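You operate a simulated robot arm through the tools that you are given. There is no shell and no other tool. Be economical: measure what you need, move in short steps, check, and stop when the job is done.

The job below is to be done with a simulated robot arm. You get a single attempt, and the scene is never put back.

## Task
Press the bronze ring into the hub housing.
Fine: table in under the ram, hand clear, lever down; table out again, housing on the rubber mat. Where these are worked on the way, their far stop is far enough and under half their travel is too little: press table.

Only the result counts: the job must be done as asked and must still hold three seconds after the hand-in. Knocking over, shifting, dropping, spilling or breaking anything else fails it.

## Robot
A 7-joint arm with a two-finger parallel gripper, fixed in place. Base frame: the origin is at the foot of the arm, x ahead of it, y to its left, z up; the work surface is at about z = 0.86. Readings come in m, degrees, newtons and seconds.
With the tool pointing down near the work surface it reaches from about 0.24 to 0.68 m from the base axis. Its first joint turns from -66.0 to 66.0 degrees. Payload 2.4 kg.
Tool frame: the origin (TCP) lies between the finger pads and is the grasp point; the fingertips stand 0.03 m ahead of it; z points along the fingers, y is the line along which they close. Largest opening 0.094 m; finger width 0.028, thickness 0.01; the body of the gripper, 0.05 by 0.096 m, starts 0.055 m behind the TCP.
Orientation is that of the tool frame in the base frame, as a unit quaternion [w, x, y, z]. With the fingers straight down and closing along the base's y, the tool's x points along the base's -x, its y along +y and its z along -z.

## Interface
- The arm moves only by the tool step_arm. Its argument "commands" is a list of rows, each a list of 7 numbers: the shift along the base's x, y, z in m, then the turn, a rotation vector about the base's x, y, z in degrees, then the gripper command, from -1 (shut) to 1 (fully open), values between in proportion. In form: [[dx, dy, dz, ax, ay, az, gripper], ...]. A call has 1 to 8 rows; each row shifts and turns the commanded pose from where the row before left it. A row lasts 0.2 s, in which the tool goes at most 0.05 m and 8.6 degrees; a call with a longer step from one row to the next is refused whole, and so is a gripper value outside its range. A pose out of reach is approached as far as the arm can. The call stops where the force on the tool passes 50 N (or 10 N more than at its start, if that is more) or the arm is blocked; 0.2 s more then pass. Each finger travels about 0.153 m/s and halts on what it meets, pressing with about 27 N; the grip force reading is that of the motor and also rises with nothing between the fingers. The clock runs only during rows and for 0.2 s after the last one: add rows that do not move to give the fingers time. The reply holds the time, the measured pose of the TCP, the force on the tool along the base axes, the opening and the grip force, in the units named above and with some noise, with the torque about the TCP (base axes, N m) and any sound that the robot's microphone picked up.
- Cameras (640 x 400 px; columns grow to the right, rows downward): "scene" is fixed at [0.0475, 0.489, 1.435]; the picture's right is [-0.58, -0.81, 0.00], its down [-0.54, 0.38, -0.75] and it looks along [0.61, -0.44, -0.66] (base axes); focal length 214 px, centre (320, 200). "wrist" rides on the gripper at [0.076, 0.014, -0.102] in the tool frame; the picture's right is [-0.18, 0.98, 0.00], its down [-0.75, -0.14, -0.64] and it looks along [-0.63, -0.12, 0.77] (tool axes); focal length 243 px, centre (320, 200). There is no depth. A picture from a camera that has moved, and an enlarged one, comes with that camera's place and axes in the base frame and with its lens.
- snapshot(camera): a new picture of that camera. The clock stands still meanwhile.
- zoom(camera, box): a new picture of the part [left, top, right, bottom] of that camera's present view, enlarged. The clock stands still meanwhile.
- close_job(): hands the job in; it is judged then, once.

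Go step by step. Nothing tells you positions but the pictures and the camera data: compare them with the known pose of the tool, close in by small moves and look again before you grip or let go. The budget is 120 turns and 68 pictures, counting those below and the enlarged ones. Unless the task says otherwise, let go and move clear before handing in, and close with one line.

The tools are called after "Request:" by a JSON object that holds its "op" and its "data". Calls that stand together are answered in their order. step_arm: Moves the arm, as the interface text tells. Its arguments: {"type":"object","properties":{"commands":{"type":"array","items":{"type":"array","items":{"type":"number"}}}},"required":["commands"]} The other tools are called the same way: snapshot (camera) takes a picture; zoom (camera, box) takes an enlarged picture of a part of a camera's view; close_job () hands the job in.

At the start:

```text
time_s: 0.0
ee_pos: [0.3718, 0.1724, 1.2742]
ee_rot: [-0.001, -0.001, 1.0, 0.001]
wrist_force: [-0.3, 0.0, 0.4]
ft_torque: [-0.01, -0.01, 0.01]
opening: 0.0941
finger_force: 0.2
```

scene: 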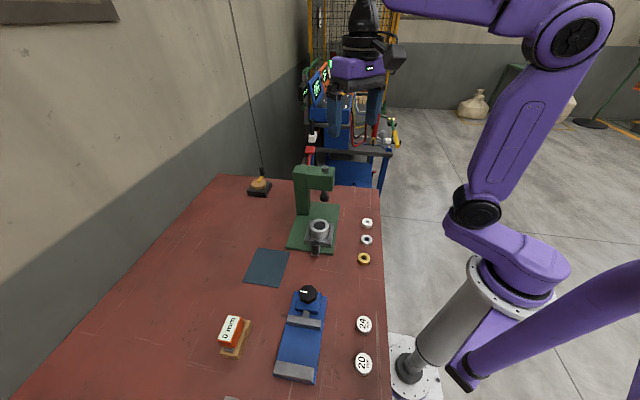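
wrist: 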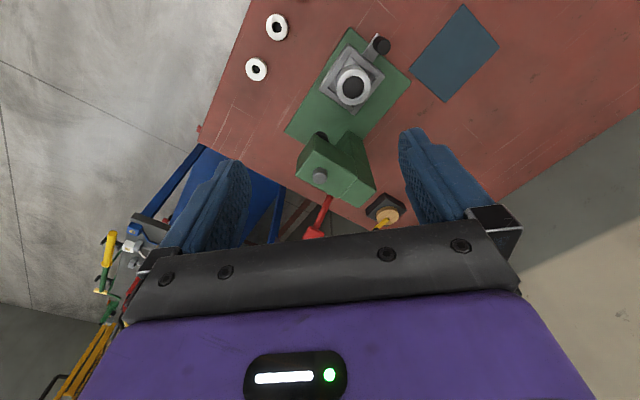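

I see an arbor press (green) with a grey table and hub housing, a rubber mat, three rings at the right edge, and a vice and gauges nearer. I'll enlarge the press and the rings first.

Request:
{"op": "zoom", "data": {"camera": "scene", "box": [230, 150, 390, 290]}}

Request:
{"op": "zoom", "data": {"camera": "wrist", "box": [220, 0, 520, 240]}}

Request:
{"op": "zoom", "data": {"camera": "scene", "box": [190, 260, 400, 400]}}

```text
2.86 times, centred on (310, 220) of scene
camera zoom: at [0.0475, 0.489, 1.435], right [-0.58, -0.81, 0.0], down [-0.54, 0.38, -0.75], along [0.61, -0.44, -0.66], focal length 613 px, centre (349, 143)
```

zoom: 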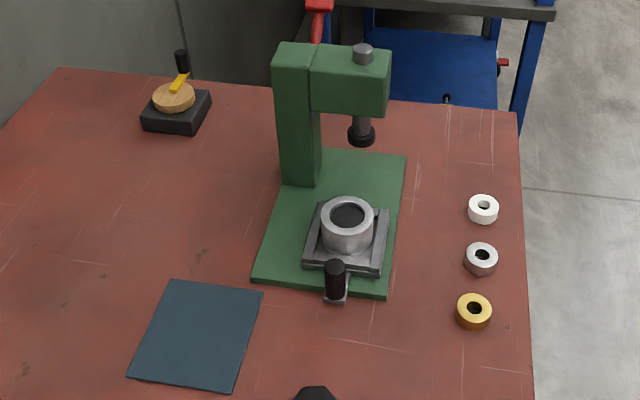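

```text
1.67 times, centred on (370, 120) of wrist
camera zoom: at [0.2951, 0.1873, 1.3756], right [0.18, 0.98, 0.0], down [0.75, -0.14, 0.64], along [0.63, -0.12, -0.77], focal length 404 px, centre (237, 333)
```

zoom: 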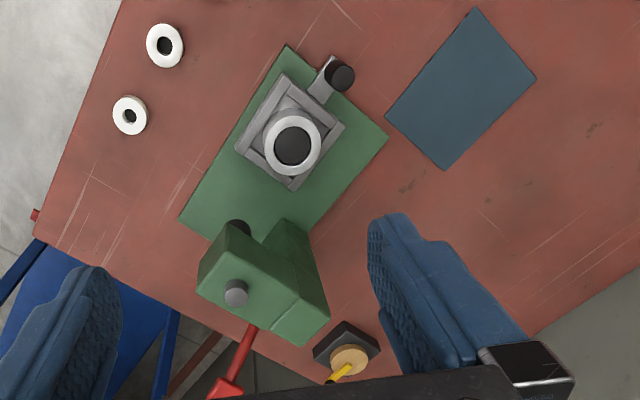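

```text
2.86 times, centred on (295, 330) of scene
camera zoom: at [0.0475, 0.489, 1.435], right [-0.58, -0.81, 0.0], down [-0.54, 0.38, -0.75], along [0.61, -0.44, -0.66], focal length 613 px, centre (391, -171)
```

zoom: 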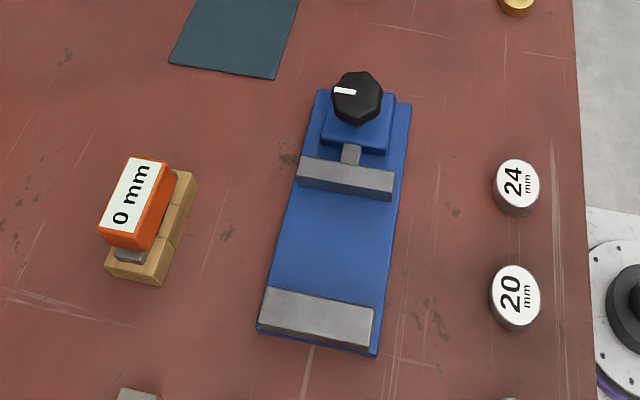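

The press seems to have a red lever behind its head; I need to see it, and the device at the back, more closely.

Request:
{"op": "zoom", "data": {"camera": "scene", "box": [280, 130, 360, 210]}}

Request:
{"op": "zoom", "data": {"camera": "wrist", "box": [270, 120, 420, 250]}}

Request:
{"op": "zoom", "data": {"camera": "scene", "box": [280, 200, 380, 270]}}

```text
5.00 times, centred on (320, 170) of scene
camera zoom: at [0.0475, 0.489, 1.435], right [-0.58, -0.81, 0.0], down [-0.54, 0.38, -0.75], along [0.61, -0.44, -0.66], focal length 1072 px, centre (320, 350)
```

zoom: 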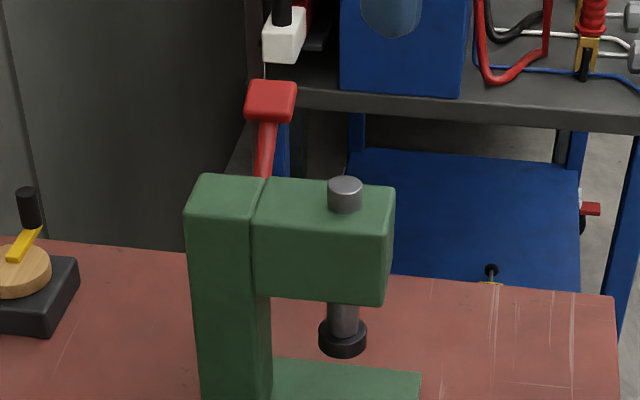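

```text
3.08 times, centred on (345, 185) of wrist
camera zoom: at [0.2951, 0.1873, 1.3756], right [0.18, 0.98, 0.0], down [0.75, -0.14, 0.64], along [0.63, -0.12, -0.77], focal length 746 px, centre (243, 246)
```

zoom: 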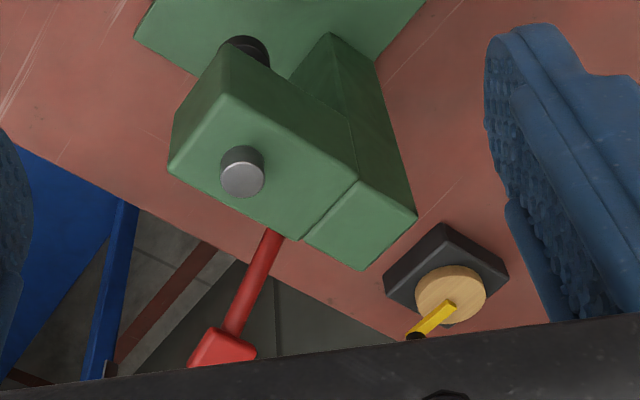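

```text
5.71 times, centred on (330, 235) of scene
camera zoom: at [0.0475, 0.489, 1.435], right [-0.58, -0.81, 0.0], down [-0.54, 0.38, -0.75], along [0.61, -0.44, -0.66], focal length 1226 px, centre (263, 0)
```

zoom: 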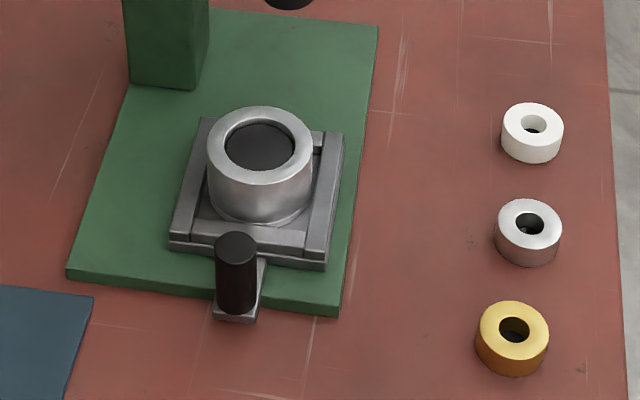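

The bronze ring is at about (0.272, 0.166), and the housing at (0.423, 0.222) with its top near 0.921. The ram axis is at about (0.497, 0.149), so the table slides some 0.104 m along (0.71, -0.71). I'll move above the ring and look.

Request:
{"op": "step_arm", "data": {"commands": [[-0.0125, -0.0008, -0.036, 0, 0, 0, 1], [-0.0125, -0.0008, -0.036, 0, 0, 0, 1], [-0.0125, -0.0008, -0.036, 0, 0, 0, 1], [-0.0125, -0.0008, -0.036, 0, 0, 0, 1], [-0.0125, -0.0008, -0.036, 0, 0, 0, 1], [-0.0125, -0.0008, -0.036, 0, 0, 0, 1], [-0.0125, -0.0008, -0.036, 0, 0, 0, 1], [-0.0125, -0.0008, -0.036, 0, 0, 0, 1]]}}

Request:
{"op": "snapshot", "data": {"camera": "wrist"}}

```text
time_s: 1.8
ee_pos: [0.2727, 0.1673, 0.9864]
ee_rot: [0.0, 0.001, 1.0, 0.0]
wrist_force: [-0.7, -0.4, -0.3]
ft_torque: [0.03, -0.02, -0.02]
opening: 0.094
finger_force: 0.0
```

```text
59 pictures are left
camera wrist: at [0.1959, 0.1802, 1.0881], right [0.19, 0.98, 0.0], down [0.75, -0.14, 0.64], along [0.63, -0.12, -0.77], focal length 243 px, centre (320, 200)
```

wrist: 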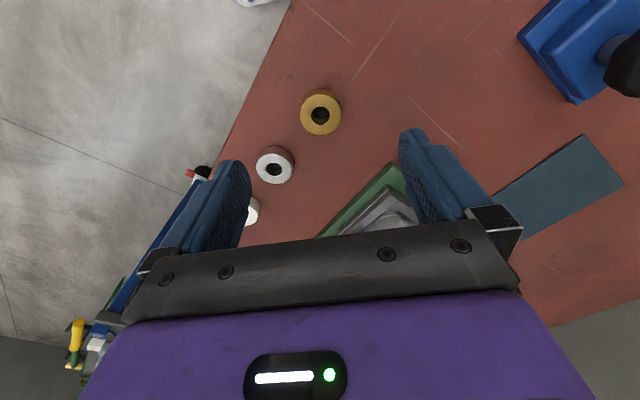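

The ring checks out at about (0.2725, 0.1655). I'll enlarge it to get its size.

Request:
{"op": "zoom", "data": {"camera": "wrist", "box": [280, 80, 360, 150]}}

```text
5.71 times, centred on (320, 115) of wrist
camera zoom: at [0.1959, 0.1802, 1.0881], right [0.19, 0.98, 0.0], down [0.75, -0.14, 0.64], along [0.63, -0.12, -0.77], focal length 1386 px, centre (320, 686)
```

zoom: 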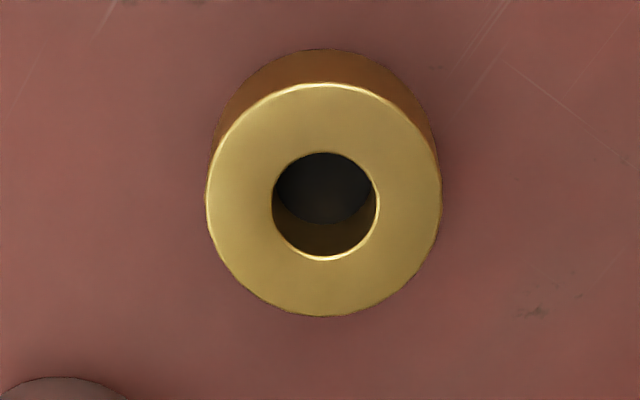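

Ring OD is about 36 mm and height about 18 mm, centred at (0.273, 0.166). I'll lower so the fingertips end about 7 mm above the bench, leaving the ring's lower edge free, and grip.

Request:
{"op": "step_arm", "data": {"commands": [[0.0003, -0.0016, -0.045, 0, 0, 0, 1], [0, 0, -0.044, 0, 0, 0, 1], [0, 0, 0, 0, 0, 0, 1]]}}

Request:
{"op": "snapshot", "data": {"camera": "wrist"}}

```text
time_s: 2.6
ee_pos: [0.2728, 0.1655, 0.8976]
ee_rot: [0.0, 0.0, 1.0, -0.001]
wrist_force: [0.1, -0.5, -0.3]
ft_torque: [0.02, 0.03, 0.01]
opening: 0.094
finger_force: 0.1
```

```text
57 pictures are left
camera wrist: at [0.195, 0.1798, 1.0], right [0.18, 0.98, 0.0], down [0.75, -0.14, 0.64], along [0.63, -0.12, -0.77], focal length 243 px, centre (320, 200)
```

wrist: 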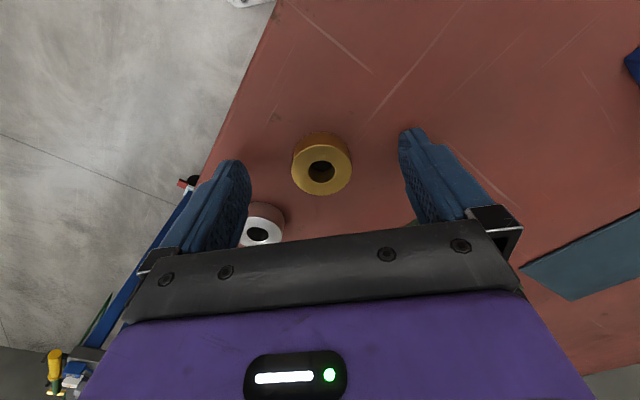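

The ring is centred between the fingers. I'll close on it.

Request:
{"op": "step_arm", "data": {"commands": [[0, 0, 0, 0, 0, 0, 0.2], [0, 0, 0, 0, 0, 0, -0.5], [0, 0, 0, 0, 0, 0, -0.5], [0, 0, 0, 0, 0, 0, -0.5]]}}

```text
time_s: 3.6
ee_pos: [0.2708, 0.1657, 0.8975]
ee_rot: [-0.001, 0.0, 1.0, 0.0]
wrist_force: [-0.2, 0.7, 0.9]
ft_torque: [0.01, 0.0, -0.01]
opening: 0.0357
finger_force: 26.6
```

Gripped at 35.7 mm. I'll lift, then carry to the housing while turning so the fingers close across the slide.

Request:
{"op": "step_arm", "data": {"commands": [[0, 0, 0.045, 0, 0, 0, -0.5], [0, 0, 0.045, 0, 0, 0, -0.5], [0.025, 0.0095, 0.02, 0, 0, -7.5, -0.5], [0.025, 0.0095, 0, 0, 0, -7.5, -0.5], [0.025, 0.0095, 0, 0, 0, -7.5, -0.5], [0.025, 0.0095, 0, 0, 0, -7.5, -0.5], [0.025, 0.0095, 0, 0, 0, -7.5, -0.5], [0.025, 0.0095, 0, 0, 0, -7.5, -0.5]]}}

Request:
{"op": "snapshot", "data": {"camera": "wrist"}}

Request:
{"op": "zoom", "data": {"camera": "scene", "box": [270, 170, 370, 250]}}

```text
time_s: 5.4
ee_pos: [0.4229, 0.2212, 1.0059]
ee_rot: [0.0, 0.384, 0.923, 0.0]
wrist_force: [0.3, 0.3, 0.8]
ft_torque: [0.01, -0.01, 0.0]
opening: 0.0236
finger_force: 0.1
```

```text
56 pictures are left
camera wrist: at [0.3786, 0.2855, 1.1086], right [0.83, 0.56, 0.0], down [0.43, -0.63, 0.64], along [0.36, -0.53, -0.77], focal length 243 px, centre (320, 200)
```

wrist: 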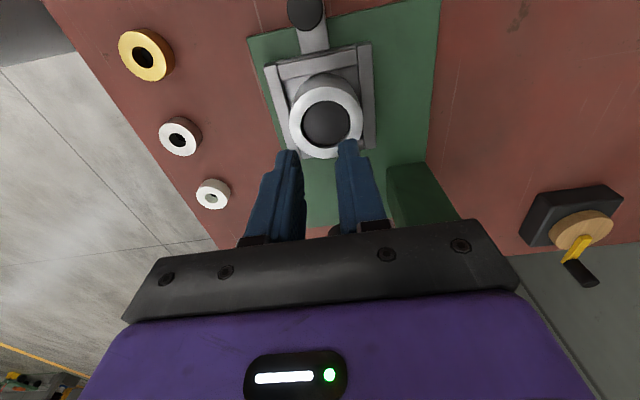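

```text
5.00 times, centred on (320, 210) of scene
camera zoom: at [0.0475, 0.489, 1.435], right [-0.58, -0.81, 0.0], down [-0.54, 0.38, -0.75], along [0.61, -0.44, -0.66], focal length 1072 px, centre (320, 150)
```

zoom: 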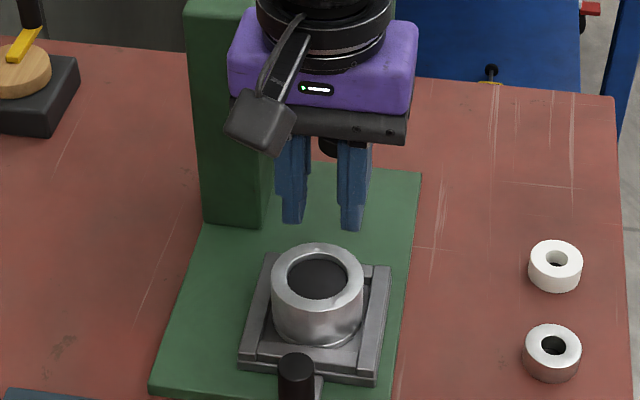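

The ring slipped out of the grip during the lift; the opening dropped to the commanded 24 mm. I'll look at where it is now.

Request:
{"op": "zoom", "data": {"camera": "scene", "box": [340, 210, 400, 270]}}

Request:
{"op": "zoom", "data": {"camera": "wrist", "box": [240, 0, 420, 170]}}

```text
6.67 times, centred on (370, 240) of scene
camera zoom: at [0.0475, 0.489, 1.435], right [-0.58, -0.81, 0.0], down [-0.54, 0.38, -0.75], along [0.61, -0.44, -0.66], focal length 1430 px, centre (-13, -67)
```

zoom: 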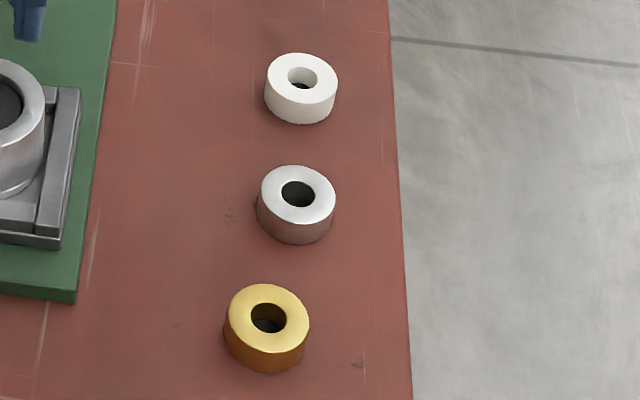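

```text
2.35 times, centred on (330, 85) of wrist
camera zoom: at [0.3786, 0.2855, 1.1086], right [0.83, 0.56, 0.0], down [0.43, -0.63, 0.64], along [0.36, -0.53, -0.77], focal length 571 px, centre (296, 471)
```

zoom: 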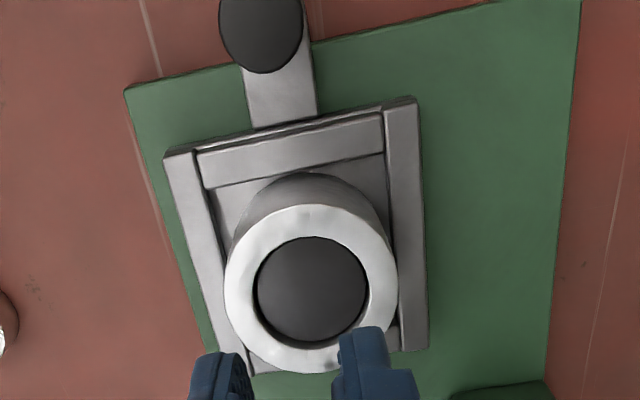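

The ring is still upright at about its old place. I'll go back above it with the present yaw and grip deeper, fingertips about 2 mm above the bench.

Request:
{"op": "step_arm", "data": {"commands": [[-0.03, -0.0107, 0, 0, 0, 0, 1], [-0.03, -0.0107, 0, 0, 0, 0, 1], [-0.03, -0.0107, 0, 0, 0, 0, 1], [-0.03, -0.0107, -0.01, 0, 0, 0, 1], [-0.03, -0.0107, -0.01, 0, 0, 0, 1], [0, 0, 0, 0, 0, 0, 1]]}}

Request:
{"op": "zoom", "data": {"camera": "wrist", "box": [240, 60, 400, 200]}}

```text
time_s: 6.8
ee_pos: [0.2704, 0.169, 0.9864]
ee_rot: [0.0, 0.383, 0.924, -0.001]
wrist_force: [0.5, 0.1, 0.8]
ft_torque: [0.02, -0.01, 0.0]
opening: 0.0938
finger_force: 0.0
```

```text
2.86 times, centred on (320, 130) of wrist
camera zoom: at [0.226, 0.2331, 1.0884], right [0.83, 0.56, 0.0], down [0.43, -0.63, 0.64], along [0.36, -0.53, -0.77], focal length 693 px, centre (320, 400)
```

zoom: 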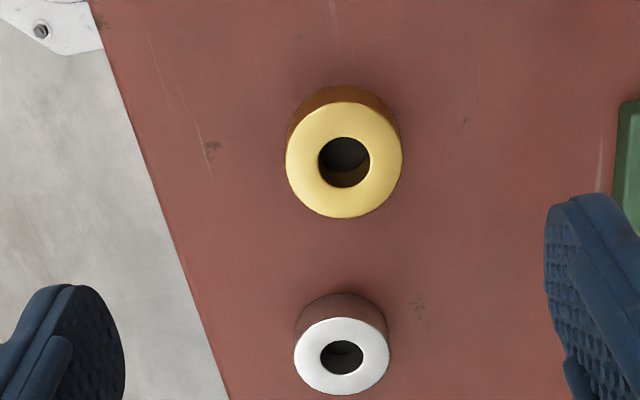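

The ring now stands at about (0.2766, 0.1713). I'll lower onto it, deeper this time.

Request:
{"op": "step_arm", "data": {"commands": [[0.0062, 0.0023, -0.034, 0, 0, 0, 1], [0, 0, -0.035, 0, 0, 0, 1], [0, 0, -0.0255, 0, 0, 0, 1], [0, 0, 0, 0, 0, 0, 1], [0, 0, 0, 0, 0, 0, 0.3], [0, 0, 0, 0, 0, 0, -1], [0, 0, 0, 0, 0, 0, -1], [0, 0, 0, 0, 0, 0, -1]]}}

Request:
{"op": "zoom", "data": {"camera": "wrist", "box": [240, 80, 400, 220]}}

```text
time_s: 8.6
ee_pos: [0.2788, 0.1703, 0.8915]
ee_rot: [0.0, 0.383, 0.924, 0.0]
wrist_force: [0.4, -0.5, 0.1]
ft_torque: [0.02, 0.01, -0.02]
opening: 0.0353
finger_force: 27.0
```

```text
2.86 times, centred on (320, 150) of wrist
camera zoom: at [0.2333, 0.2343, 0.9946], right [0.83, 0.56, 0.0], down [0.43, -0.63, 0.64], along [0.36, -0.53, -0.77], focal length 693 px, centre (320, 343)
```

zoom: 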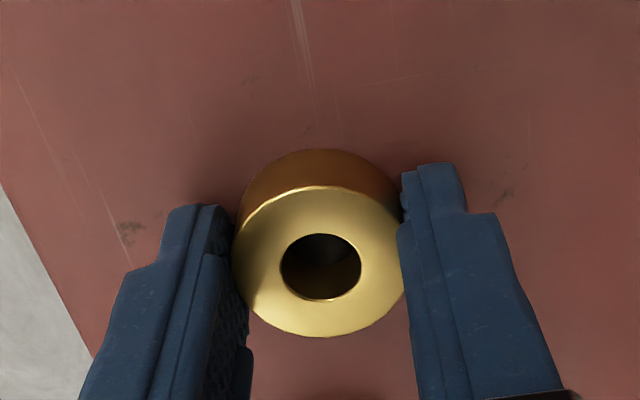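

Gripped again, 35 mm. I'll lift gently and check that it holds.

Request:
{"op": "step_arm", "data": {"commands": [[0, 0, 0.01, 0, 0, 0, -1], [0, 0, 0.01, 0, 0, 0, -1], [0, 0, 0.01, 0, 0, 0, -1]]}}

Request:
{"op": "zoom", "data": {"camera": "wrist", "box": [240, 80, 400, 220]}}

```text
time_s: 9.4
ee_pos: [0.2785, 0.1704, 0.9212]
ee_rot: [0.0, 0.383, 0.924, 0.0]
wrist_force: [-0.7, 0.1, -1.1]
ft_torque: [0.03, -0.01, -0.01]
opening: 0.0356
finger_force: 27.2
```

```text
2.86 times, centred on (320, 150) of wrist
camera zoom: at [0.234, 0.2346, 1.0239], right [0.83, 0.56, 0.0], down [0.43, -0.63, 0.64], along [0.36, -0.53, -0.77], focal length 693 px, centre (320, 343)
```

zoom: 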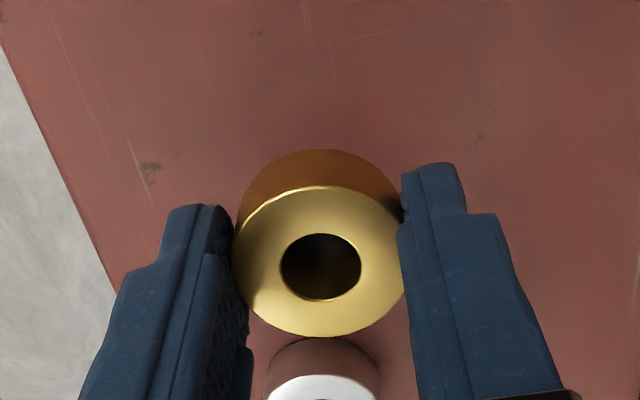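

It holds now. I'll lift to z≈1.0 and carry it smoothly over the housing.

Request:
{"op": "step_arm", "data": {"commands": [[0, 0, 0.02, 0, 0, 0, -1], [0, 0, 0.02, 0, 0, 0, -1], [0, 0, 0.02, 0, 0, 0, -1], [0.01, 0.004, 0.015, 0, 0, 0, -1], [0.02, 0.007, 0, 0, 0, 0, -1], [0.02, 0.007, 0, 0, 0, 0, -1], [0.02, 0.007, 0, 0, 0, 0, -1], [0.02, 0.007, 0, 0, 0, 0, -1]]}}

Request:
{"op": "step_arm", "data": {"commands": [[0.02, 0.007, 0, 0, 0, 0, -1], [0.02, 0.006, 0, 0, 0, 0, -1], [0.017, 0.005, 0, 0, 0, 0, -1], [0, 0, 0, 0, 0, 0, -1]]}}

Request:
{"op": "zoom", "data": {"camera": "wrist", "box": [240, 60, 400, 200]}}

Request:
{"op": "zoom", "data": {"camera": "scene", "box": [280, 190, 360, 260]}}

```text
time_s: 11.2
ee_pos: [0.3689, 0.2038, 0.9953]
ee_rot: [0.0, 0.383, 0.924, -0.001]
wrist_force: [0.2, -0.7, -1.7]
ft_torque: [0.01, -0.01, 0.01]
opening: 0.0353
finger_force: 26.6
```

```text
time_s: 12.2
ee_pos: [0.4253, 0.2218, 0.9956]
ee_rot: [0.0, 0.382, 0.924, 0.0]
wrist_force: [-0.9, 0.9, -1.3]
ft_torque: [0.0, -0.02, -0.02]
opening: 0.0356
finger_force: 27.2
```

```text
2.86 times, centred on (320, 130) of wrist
camera zoom: at [0.3809, 0.2848, 1.0974], right [0.82, 0.57, 0.0], down [0.43, -0.63, 0.64], along [0.36, -0.53, -0.77], focal length 693 px, centre (320, 400)
```

zoom: 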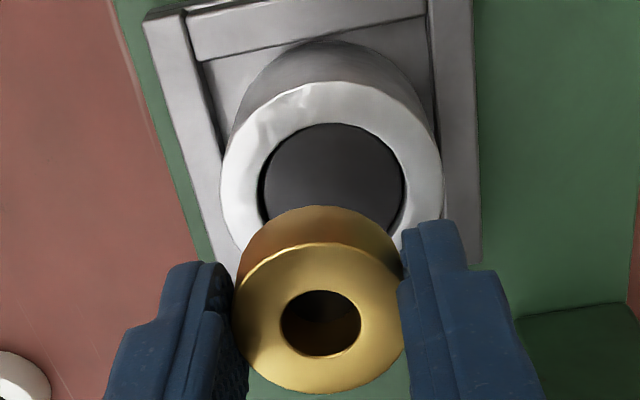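

```text
5.71 times, centred on (320, 225) of scene
camera zoom: at [0.0475, 0.489, 1.435], right [-0.58, -0.81, 0.0], down [-0.54, 0.38, -0.75], along [0.61, -0.44, -0.66], focal length 1226 px, centre (320, 57)
```

zoom: 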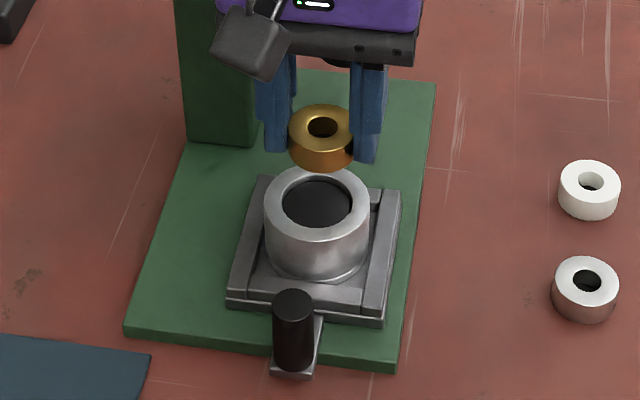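

The ring is held level above the housing. I estimate a 2 mm correction in x and y; I'll lower to just above the rim and look again.

Request:
{"op": "step_arm", "data": {"commands": [[0.0023, 0.0022, -0.015, 0, 0, 0, -1], [0, 0, -0.015, 0, 0, 0, -1], [0, 0, -0.007, 0, 0, 0, -1], [0, 0, 0, 0, 0, 0, -1]]}}

Request:
{"op": "zoom", "data": {"camera": "wrist", "box": [240, 70, 400, 210]}}

Request:
{"op": "zoom", "data": {"camera": "scene", "box": [290, 200, 350, 250]}}

```text
time_s: 13.2
ee_pos: [0.4284, 0.2225, 0.9586]
ee_rot: [0.0, 0.383, 0.924, 0.0]
wrist_force: [0.1, 1.0, -1.3]
ft_torque: [0.04, 0.0, 0.01]
opening: 0.0356
finger_force: 26.0
```

```text
2.86 times, centred on (320, 140) of wrist
camera zoom: at [0.3833, 0.2865, 1.061], right [0.83, 0.56, 0.0], down [0.43, -0.63, 0.64], along [0.36, -0.53, -0.77], focal length 693 px, centre (320, 371)
```

zoom: 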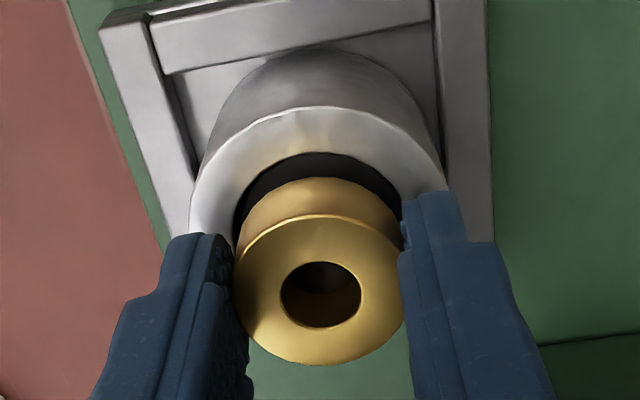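

```text
8.00 times, centred on (320, 225) of scene
camera zoom: at [0.0475, 0.489, 1.435], right [-0.58, -0.81, 0.0], down [-0.54, 0.38, -0.75], along [0.61, -0.44, -0.66], focal length 1716 px, centre (320, 0)
```

zoom: 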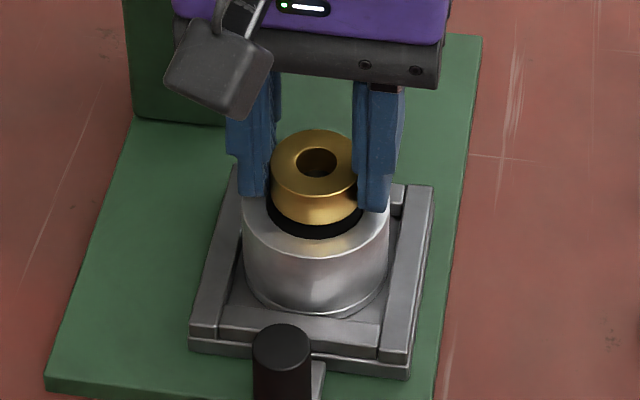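

The ring is centred over the bore within about a millimetre. I'll lower the last 6 mm, just short of the fingertips touching the rim.

Request:
{"op": "step_arm", "data": {"commands": [[-0.0003, 0.0004, -0.003, 0, 0, 0, -1], [0, 0, -0.003, 0, 0, 0, -1], [0, 0, 0, 0, 0, 0, -1]]}}

Request:
{"op": "zoom", "data": {"camera": "scene", "box": [290, 200, 350, 250]}}

```text
time_s: 14.0
ee_pos: [0.4271, 0.2239, 0.9536]
ee_rot: [0.001, 0.383, 0.924, 0.001]
wrist_force: [0.5, -0.2, -0.8]
ft_torque: [0.0, 0.0, 0.03]
opening: 0.0353
finger_force: 27.3
```

```text
8.00 times, centred on (320, 225) of scene
camera zoom: at [0.0475, 0.489, 1.435], right [-0.58, -0.81, 0.0], down [-0.54, 0.38, -0.75], along [0.61, -0.44, -0.66], focal length 1716 px, centre (320, 0)
```

zoom: 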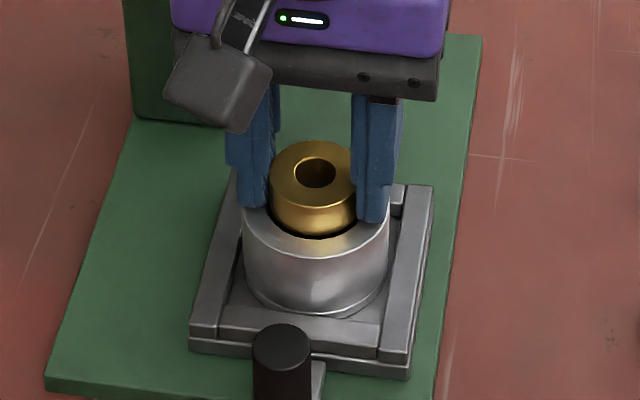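

The ring's lower edge is at the bore mouth. I'll go down another 2 mm with the force watched.

Request:
{"op": "step_arm", "data": {"commands": [[0, 0, -0.0015, 0, 0, 0, -1], [0, 0, -0.0015, 0, 0, 0, -1], [0, 0, 0, 0, 0, 0, -1]]}}

Request:
{"op": "zoom", "data": {"camera": "wrist", "box": [240, 70, 400, 210]}}

```text
time_s: 14.8
ee_pos: [0.4277, 0.2235, 0.9519]
ee_rot: [0.001, 0.383, 0.924, 0.001]
wrist_force: [-7.6, -6.1, 38.9]
ft_torque: [-0.49, 0.81, -0.01]
opening: 0.0358
finger_force: 26.8
```

```text
2.86 times, centred on (320, 140) of wrist
camera zoom: at [0.3829, 0.2869, 1.0545], right [0.83, 0.56, 0.0], down [0.43, -0.63, 0.64], along [0.36, -0.53, -0.77], focal length 693 px, centre (320, 371)
```

zoom: 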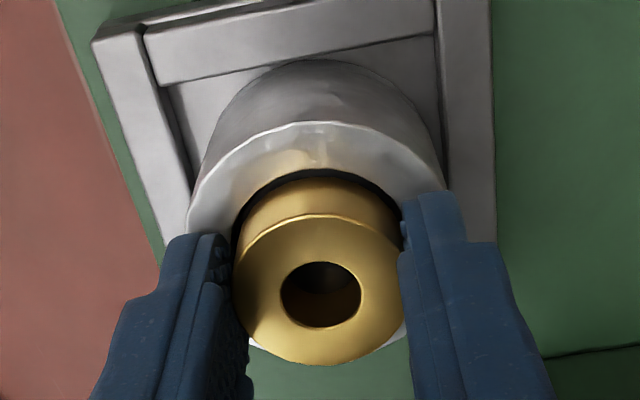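

A fingertip has touched the rim and the ring's edge looks inside the bore mouth. I'll back off 0.8 mm and open.

Request:
{"op": "step_arm", "data": {"commands": [[0, 0, 0.0015, 0, 0, 0, -1], [0, 0, 0.0008, 0, 0, 0, -0.2], [0, 0, 0, 0, 0, 0, 0.2], [0, 0, 0, 0, 0, 0, 0.2]]}}

Request:
{"op": "zoom", "data": {"camera": "wrist", "box": [240, 70, 400, 210]}}

Request:
{"op": "zoom", "data": {"camera": "scene", "box": [290, 200, 350, 250]}}

```text
time_s: 15.8
ee_pos: [0.4275, 0.2237, 0.9535]
ee_rot: [-0.001, 0.383, 0.924, 0.0]
wrist_force: [0.4, -0.6, -0.1]
ft_torque: [-0.01, 0.04, -0.01]
opening: 0.0562
finger_force: 0.0
```

```text
2.86 times, centred on (320, 140) of wrist
camera zoom: at [0.383, 0.2877, 1.0555], right [0.82, 0.57, 0.0], down [0.43, -0.63, 0.64], along [0.36, -0.53, -0.77], focal length 693 px, centre (320, 371)
```

zoom: 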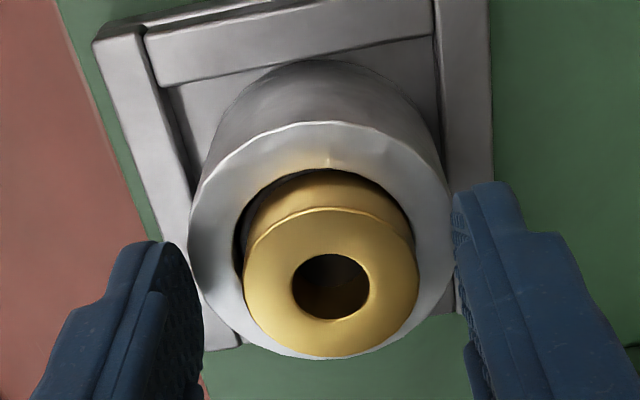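

```text
8.00 times, centred on (320, 225) of scene
camera zoom: at [0.0475, 0.489, 1.435], right [-0.58, -0.81, 0.0], down [-0.54, 0.38, -0.75], along [0.61, -0.44, -0.66], focal length 1716 px, centre (320, 0)
```

zoom: 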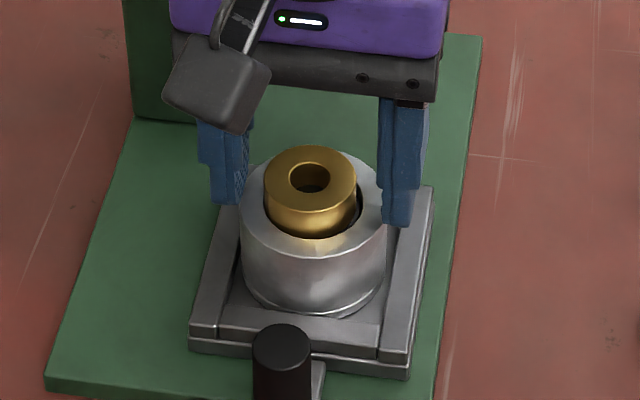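

The ring is down, but moved to the +c side of the bore; I'll rise and check whether it sits in the bore evenly.

Request:
{"op": "step_arm", "data": {"commands": [[0, 0, 0.02, 0, 0, 0, 0.4], [0, 0, 0.03, 0, 0, 0, 0.4], [0, 0, 0.03, 0, 0, 0, 0.4]]}}

Request:
{"op": "zoom", "data": {"camera": "wrist", "box": [280, 70, 370, 150]}}

Request:
{"op": "zoom", "data": {"camera": "scene", "box": [300, 210, 340, 245]}}

```text
time_s: 16.6
ee_pos: [0.4291, 0.2241, 1.0338]
ee_rot: [0.0, 0.383, 0.924, 0.0]
wrist_force: [0.4, 0.1, -0.2]
ft_torque: [-0.01, 0.01, -0.01]
opening: 0.0657
finger_force: 0.1
```

```text
5.00 times, centred on (325, 110) of wrist
camera zoom: at [0.3837, 0.2881, 1.136], right [0.83, 0.56, 0.0], down [0.43, -0.63, 0.64], along [0.36, -0.53, -0.77], focal length 1213 px, centre (295, 650)
```

zoom: 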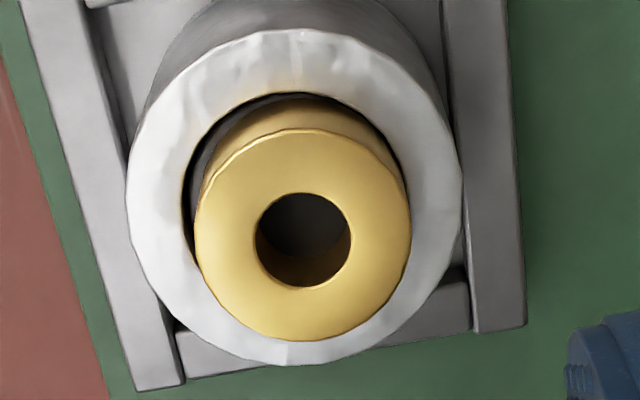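

```text
11.43 times, centred on (320, 228) of scene
camera zoom: at [0.0475, 0.489, 1.435], right [-0.58, -0.81, 0.0], down [-0.54, 0.38, -0.75], along [0.61, -0.44, -0.66], focal length 2451 px, centre (320, -114)
```

zoom: 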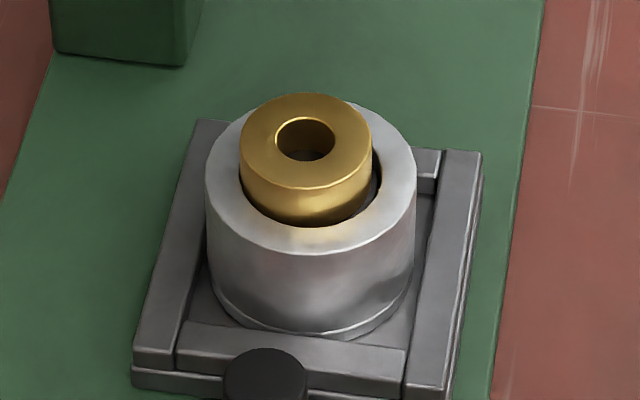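

The ring sits in the bore mouth but about 1.5 mm off towards +c. I'll lower again and use the fingers, closed to just over the ring's diameter, to centre it.

Request:
{"op": "step_arm", "data": {"commands": [[0, 0, -0.03, 0, 0, 0, 0.3], [0, 0, -0.03, 0, 0, 0, 0.3], [0, 0, -0.0185, 0, 0, 0, 0.1], [0, 0, 0, 0, 0, 0, -0.1], [0, 0, 0, 0, 0, 0, -0.2], [0, 0, 0, 0, 0, 0, -0.24], [0, 0, 0, 0, 0, 0, -0.24]]}}

Request:
{"op": "zoom", "data": {"camera": "wrist", "box": [240, 70, 400, 210]}}

```text
time_s: 18.2
ee_pos: [0.4273, 0.2229, 0.955]
ee_rot: [-0.001, 0.382, 0.924, 0.0]
wrist_force: [-0.9, -0.4, -0.7]
ft_torque: [-0.01, 0.01, -0.01]
opening: 0.0361
finger_force: 0.3
```

```text
2.86 times, centred on (320, 140) of wrist
camera zoom: at [0.3825, 0.2867, 1.0573], right [0.83, 0.56, 0.0], down [0.43, -0.63, 0.64], along [0.36, -0.53, -0.77], focal length 693 px, centre (320, 371)
```

zoom: 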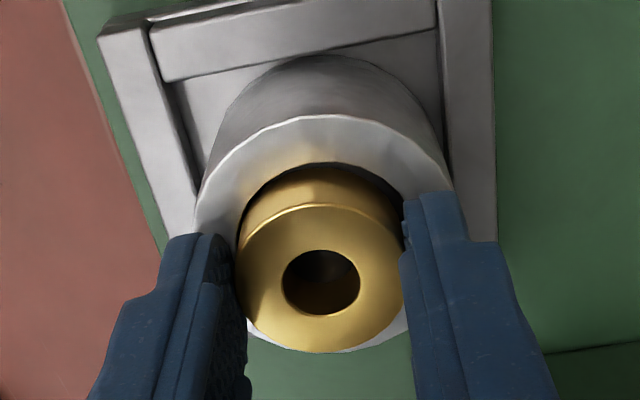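

Close to centred; I'll shift 0.6 mm towards +c and open, then check.

Request:
{"op": "step_arm", "data": {"commands": [[0.0005, 0.0005, 0, 0, 0, 0, -0.24], [0, 0, 0, 0, 0, 0, -0.24], [0, 0, 0, 0, 0, 0, -0.15], [0, 0, 0, 0, 0, 0, 0.1], [0, 0, 0.02, 0, 0, 0, 0.3], [0, 0, 0.03, 0, 0, 0, 0.3], [0, 0, 0.03, 0, 0, 0, 0.3]]}}

Request:
{"op": "zoom", "data": {"camera": "wrist", "box": [280, 70, 370, 150]}}

Request:
{"op": "zoom", "data": {"camera": "scene", "box": [300, 210, 340, 245]}}

```text
time_s: 19.8
ee_pos: [0.4282, 0.2224, 1.0341]
ee_rot: [0.0, 0.383, 0.924, 0.0]
wrist_force: [0.0, 0.3, -0.4]
ft_torque: [0.02, 0.01, 0.02]
opening: 0.0611
finger_force: 0.0
```

```text
5.00 times, centred on (325, 110) of wrist
camera zoom: at [0.3836, 0.2863, 1.1369], right [0.83, 0.56, 0.0], down [0.43, -0.63, 0.64], along [0.36, -0.53, -0.77], focal length 1213 px, centre (295, 650)
```

zoom: 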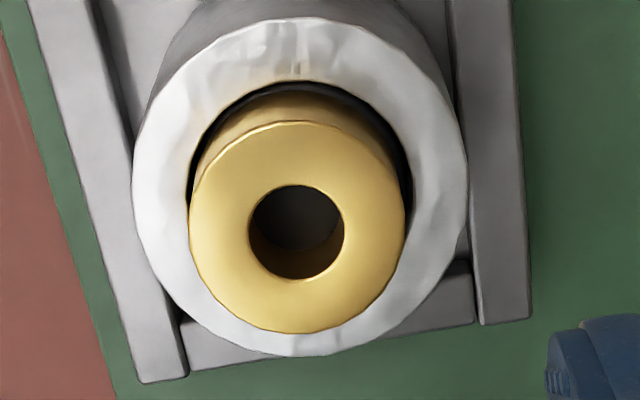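

```text
11.43 times, centred on (320, 228) of scene
camera zoom: at [0.0475, 0.489, 1.435], right [-0.58, -0.81, 0.0], down [-0.54, 0.38, -0.75], along [0.61, -0.44, -0.66], focal length 2451 px, centre (320, -114)
```

zoom: 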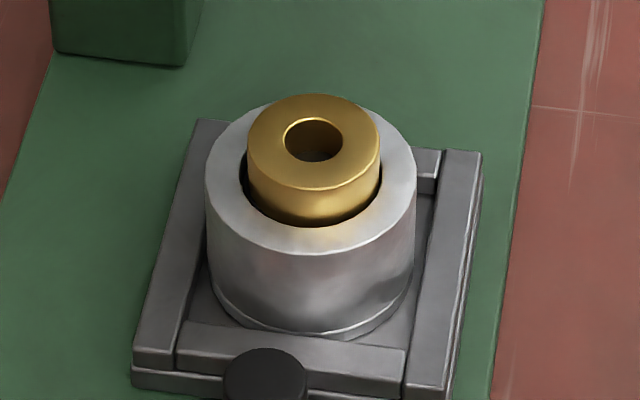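

The ring now sits nearly centred in the bore mouth. Next I'll close the fingers, move behind the table's knob at about (0.373, 0.272) and look before pushing.

Request:
{"op": "step_arm", "data": {"commands": [[-0.027, 0.025, 0, 0, 0, 0, 0], [-0.027, 0.025, 0, 0, 0, 0, -1], [-0.0285, 0.027, 0, 0, 0, 0, -1], [0, 0, -0.03, 0, 0, 0, -1], [0, 0, -0.03, 0, 0, 0, -1]]}}

Request:
{"op": "snapshot", "data": {"camera": "wrist"}}

Request:
{"op": "zoom", "data": {"camera": "scene", "box": [260, 170, 380, 270]}}

```text
time_s: 21.0
ee_pos: [0.3464, 0.2999, 0.9735]
ee_rot: [-0.001, 0.382, 0.924, 0.001]
wrist_force: [0.0, -0.4, -0.3]
ft_torque: [-0.02, -0.02, 0.03]
opening: 0.0
finger_force: 26.7
```

```text
36 pictures are left
camera wrist: at [0.3027, 0.3645, 1.0771], right [0.83, 0.56, 0.0], down [0.43, -0.63, 0.64], along [0.36, -0.53, -0.77], focal length 243 px, centre (320, 200)
```

wrist: 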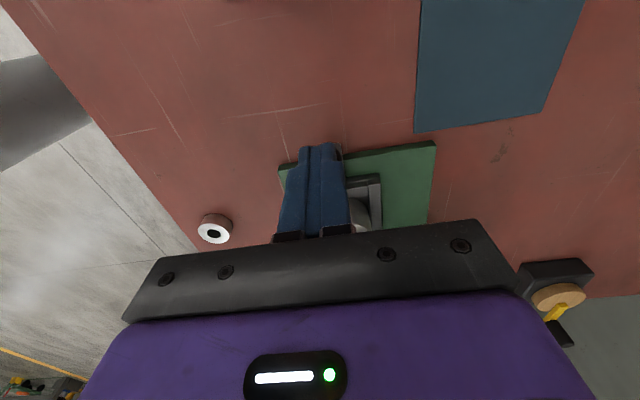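

```text
4.00 times, centred on (320, 220) of scene
camera zoom: at [0.0475, 0.489, 1.435], right [-0.58, -0.81, 0.0], down [-0.54, 0.38, -0.75], along [0.61, -0.44, -0.66], focal length 858 px, centre (320, 120)
```

zoom: 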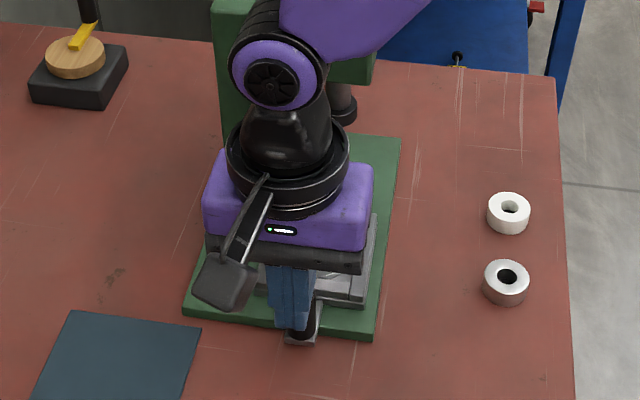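

The fingers stand about 12 mm behind the knob and in line with it. I'll lower to knob height and begin the push along (0.71, -0.71).

Request:
{"op": "step_arm", "data": {"commands": [[0, 0, -0.0235, 0, 0, 0, -1], [0, 0, -0.0235, 0, 0, 0, -1], [0.0071, -0.0071, 0, 0, 0, 0, -1], [0.0071, -0.0071, 0, 0, 0, 0, -1], [0.0071, -0.0071, 0, 0, 0, 0, -1], [0.0071, -0.0071, 0, 0, 0, 0, -1]]}}

Request:
{"op": "zoom", "data": {"camera": "scene", "box": [260, 170, 380, 270]}}

```text
time_s: 22.4
ee_pos: [0.3756, 0.2731, 0.9289]
ee_rot: [0.001, 0.383, 0.924, 0.001]
wrist_force: [0.5, -0.3, -0.4]
ft_torque: [0.0, -0.03, -0.01]
opening: 0.0
finger_force: 26.8
```

```text
4.00 times, centred on (320, 220) of scene
camera zoom: at [0.0475, 0.489, 1.435], right [-0.58, -0.81, 0.0], down [-0.54, 0.38, -0.75], along [0.61, -0.44, -0.66], focal length 858 px, centre (320, 120)
```

zoom: 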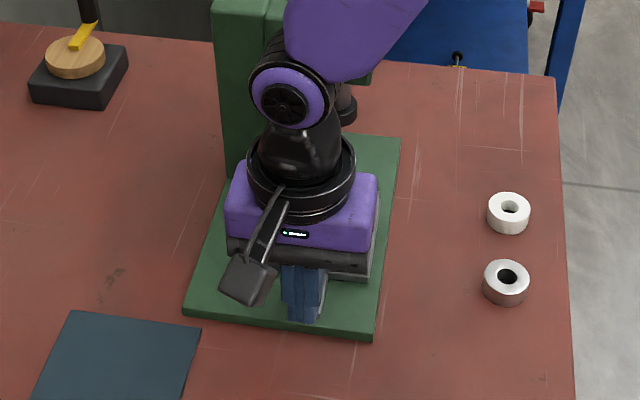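

The table slides with little force. I'll carry on pushing in short steps.

Request:
{"op": "step_arm", "data": {"commands": [[0.0071, -0.0071, 0, 0, 0, 0, -1], [0.0071, -0.0071, 0, 0, 0, 0, -1], [0.0071, -0.0071, 0, 0, 0, 0, -1], [0.0071, -0.0071, 0, 0, 0, 0, -1], [0.0071, -0.0071, 0, 0, 0, 0, -1]]}}

Request:
{"op": "zoom", "data": {"camera": "scene", "box": [260, 150, 380, 270]}}

Request:
{"op": "zoom", "data": {"camera": "wrist", "box": [200, 100, 440, 260]}}

```text
time_s: 23.6
ee_pos: [0.4106, 0.2358, 0.9275]
ee_rot: [0.0, 0.383, 0.924, 0.001]
wrist_force: [0.6, 0.1, 0.9]
ft_torque: [-0.02, 0.04, 0.01]
opening: 0.0001
finger_force: 26.9
```

```text
3.33 times, centred on (320, 210) of scene
camera zoom: at [0.0475, 0.489, 1.435], right [-0.58, -0.81, 0.0], down [-0.54, 0.38, -0.75], along [0.61, -0.44, -0.66], focal length 715 px, centre (320, 167)
```

zoom: 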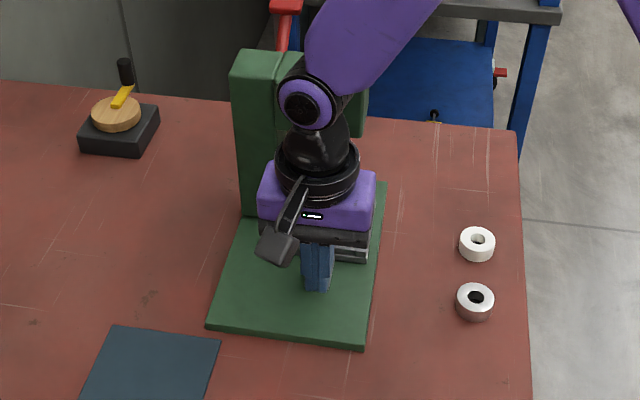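

```text
2.50 times, centred on (320, 180) of wrist
camera zoom: at [0.3655, 0.3003, 1.0298], right [0.83, 0.56, 0.0], down [0.43, -0.63, 0.64], along [0.36, -0.53, -0.77], focal length 606 px, centre (320, 250)
```

zoom: 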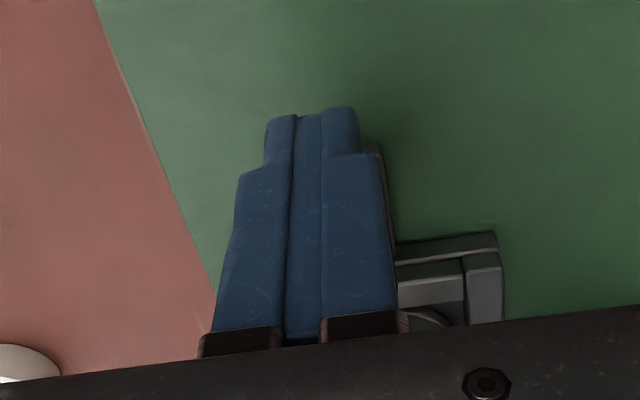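

Almost in. I'll continue in smaller steps until the table reaches its stop.

Request:
{"op": "step_arm", "data": {"commands": [[0.005, -0.005, 0, 0, 0, 0, -1], [0.005, -0.005, 0, 0, 0, 0, -1], [0.005, -0.005, 0, 0, 0, 0, -1], [0.003, -0.003, 0, 0, 0, 0, -1], [0.003, -0.003, 0, 0, 0, 0, -1], [0.003, -0.003, 0, 0, 0, 0, -1], [0.003, -0.003, 0, 0, 0, 0, -1]]}}

```text
time_s: 25.2
ee_pos: [0.4303, 0.2174, 0.9268]
ee_rot: [-0.004, 0.378, 0.926, -0.002]
wrist_force: [-34.5, 32.7, 2.3]
ft_torque: [0.61, -0.36, 0.09]
opening: 0.0
finger_force: 27.1
```

The table hit its stop after about 105 mm of travel, which matches the distance to the ram. I'll back the hand off and check the alignment.

Request:
{"op": "step_arm", "data": {"commands": [[-0.01, 0.01, 0, 0, 0, 0, -1], [-0.02, 0.02, 0, 0, 0, 0, -1], [-0.02, 0.02, 0.03, 0, 0, 0, -1], [-0.02, 0.02, 0.04, 0, 0, 0, -1], [-0.02, 0.02, 0.04, 0, 0, 0, -1], [0, 0, 0.04, 0, 0, 0, -1]]}}

Request:
{"op": "zoom", "data": {"camera": "wrist", "box": [200, 40, 440, 240]}}

Request:
{"op": "zoom", "data": {"camera": "scene", "box": [270, 140, 370, 250]}}

```text
time_s: 26.6
ee_pos: [0.3462, 0.2992, 1.0783]
ee_rot: [0.0, 0.383, 0.924, 0.0]
wrist_force: [-0.4, -0.2, -0.3]
ft_torque: [-0.01, -0.02, -0.01]
opening: 0.0
finger_force: 27.5
```

```text
2.00 times, centred on (320, 140) of wrist
camera zoom: at [0.3015, 0.363, 1.1807], right [0.83, 0.56, 0.0], down [0.43, -0.63, 0.64], along [0.36, -0.53, -0.77], focal length 485 px, centre (320, 320)
```

zoom: 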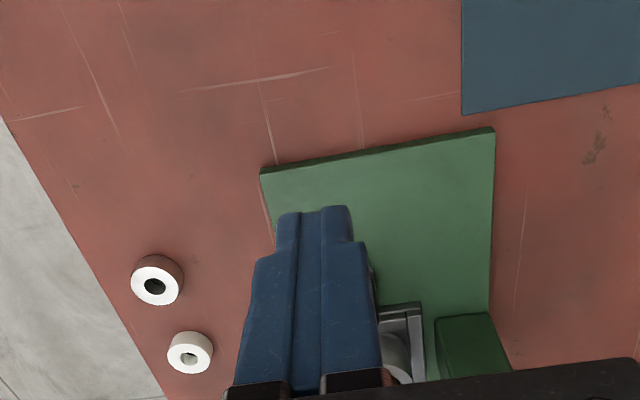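

```text
3.64 times, centred on (320, 195) of scene
camera zoom: at [0.0475, 0.489, 1.435], right [-0.58, -0.81, 0.0], down [-0.54, 0.38, -0.75], along [0.61, -0.44, -0.66], focal length 780 px, centre (320, 218)
```

zoom: 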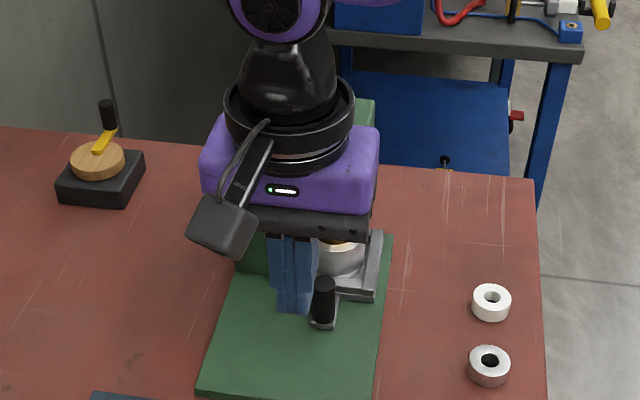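

The table and housing are under the ram and the hand is clear. I'll raise the arm and cross over towards the red lever behind the head for a look.

Request:
{"op": "step_arm", "data": {"commands": [[0, 0, 0.045, 0, 0, 0, -1], [0, 0, 0.045, 0, 0, 0, -1], [0, 0, 0.045, 0, 0, 0, -1], [0, 0, 0.045, 0, 0, 0, -1], [0.035, -0.024, 0, 0, 0, 0, -1], [0.035, -0.024, 0, 0, 0, 0, -1], [0.035, -0.024, 0, 0, 0, 0, -1], [0.035, -0.024, 0, 0, 0, 0, -1]]}}

Request:
{"op": "snapshot", "data": {"camera": "wrist"}}

Request:
{"op": "zoom", "data": {"camera": "scene", "box": [270, 140, 370, 250]}}

```text
time_s: 28.4
ee_pos: [0.4864, 0.2022, 1.2585]
ee_rot: [0.001, 0.382, 0.924, 0.0]
wrist_force: [0.1, 0.1, 0.3]
ft_torque: [-0.01, 0.04, 0.03]
opening: 0.0002
finger_force: 26.9
```

```text
29 pictures are left
camera wrist: at [0.4424, 0.2664, 1.361], right [0.83, 0.56, 0.0], down [0.43, -0.63, 0.64], along [0.36, -0.53, -0.77], focal length 243 px, centre (320, 200)
```

wrist: 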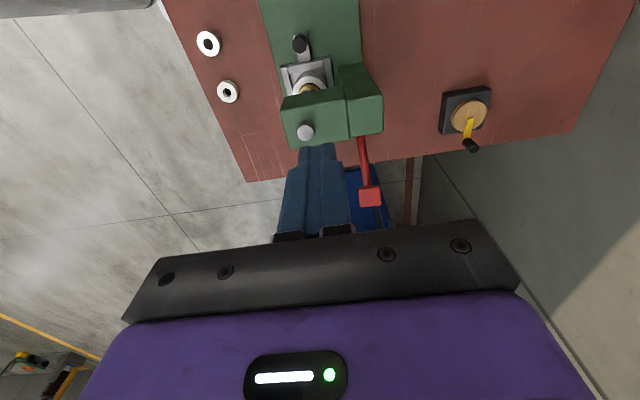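

```text
3.64 times, centred on (320, 195) of scene
camera zoom: at [0.0474, 0.489, 1.435], right [-0.58, -0.81, 0.0], down [-0.54, 0.38, -0.75], along [0.61, -0.44, -0.66], focal length 780 px, centre (320, 218)
```

zoom: 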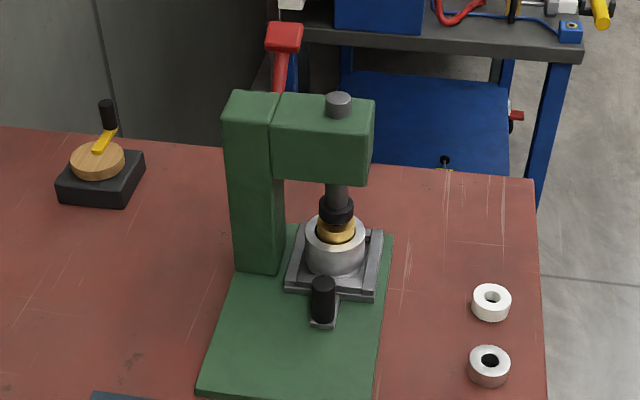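

The ring is in line beneath the ram. The red lever's grip is at about (0.644, 0.108, 1.057), with the lever nearly horizontal along (0.71, -0.71). I'll move above it.

Request:
{"op": "step_arm", "data": {"commands": [[0.032, -0.019, 0, 0, 0, 0, -1], [0.032, -0.019, 0, 0, 0, 0, -1], [0.032, -0.019, 0, 0, 0, 0, -1], [0.031, -0.018, 0, 0, 0, 0, -1], [0.031, -0.019, 0, 0, 0, 0, -1], [0, 0, -0.04, 0, 0, 0, -1], [0, 0, -0.04, 0, 0, 0, -1], [0, 0, -0.04, 0, 0, 0, -1]]}}

Request:
{"op": "snapshot", "data": {"camera": "wrist"}}

Request:
{"op": "zoom", "data": {"camera": "scene", "box": [270, 110, 370, 220]}}

```text
time_s: 30.2
ee_pos: [0.572, 0.1261, 1.1365]
ee_rot: [0.001, 0.383, 0.924, 0.001]
wrist_force: [-0.5, 0.2, 0.9]
ft_torque: [-0.01, -0.02, 0.0]
opening: 0.0
finger_force: 26.7
out of reach, approached as far as the arm can: row 3, 4, 5
```

```text
27 pictures are left
camera wrist: at [0.5263, 0.1892, 1.2388], right [0.82, 0.57, 0.0], down [0.43, -0.63, 0.64], along [0.36, -0.53, -0.77], focal length 243 px, centre (320, 200)
```

wrist: 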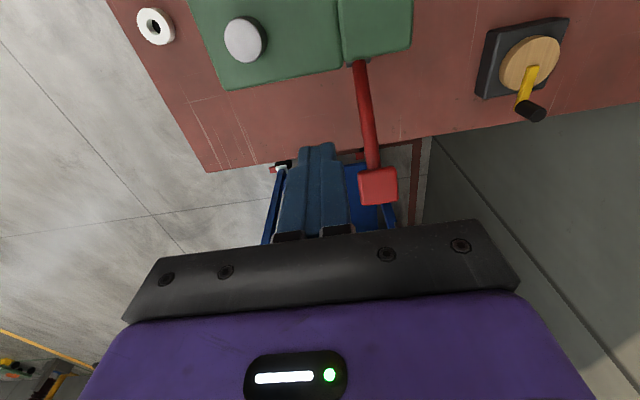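

```text
3.64 times, centred on (320, 165) of scene
camera zoom: at [0.0475, 0.489, 1.435], right [-0.58, -0.81, 0.0], down [-0.54, 0.38, -0.75], along [0.61, -0.44, -0.66], focal length 780 px, centre (320, 327)
```

zoom: 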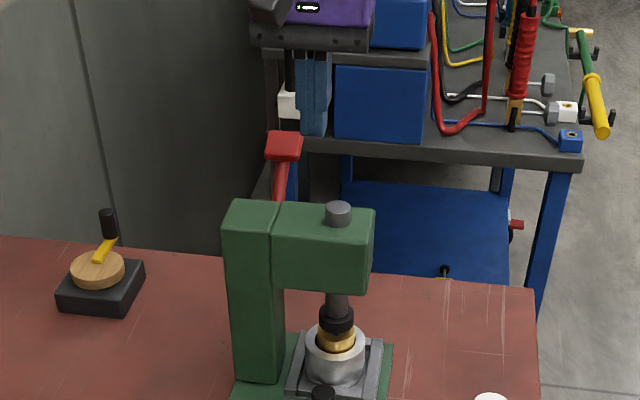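

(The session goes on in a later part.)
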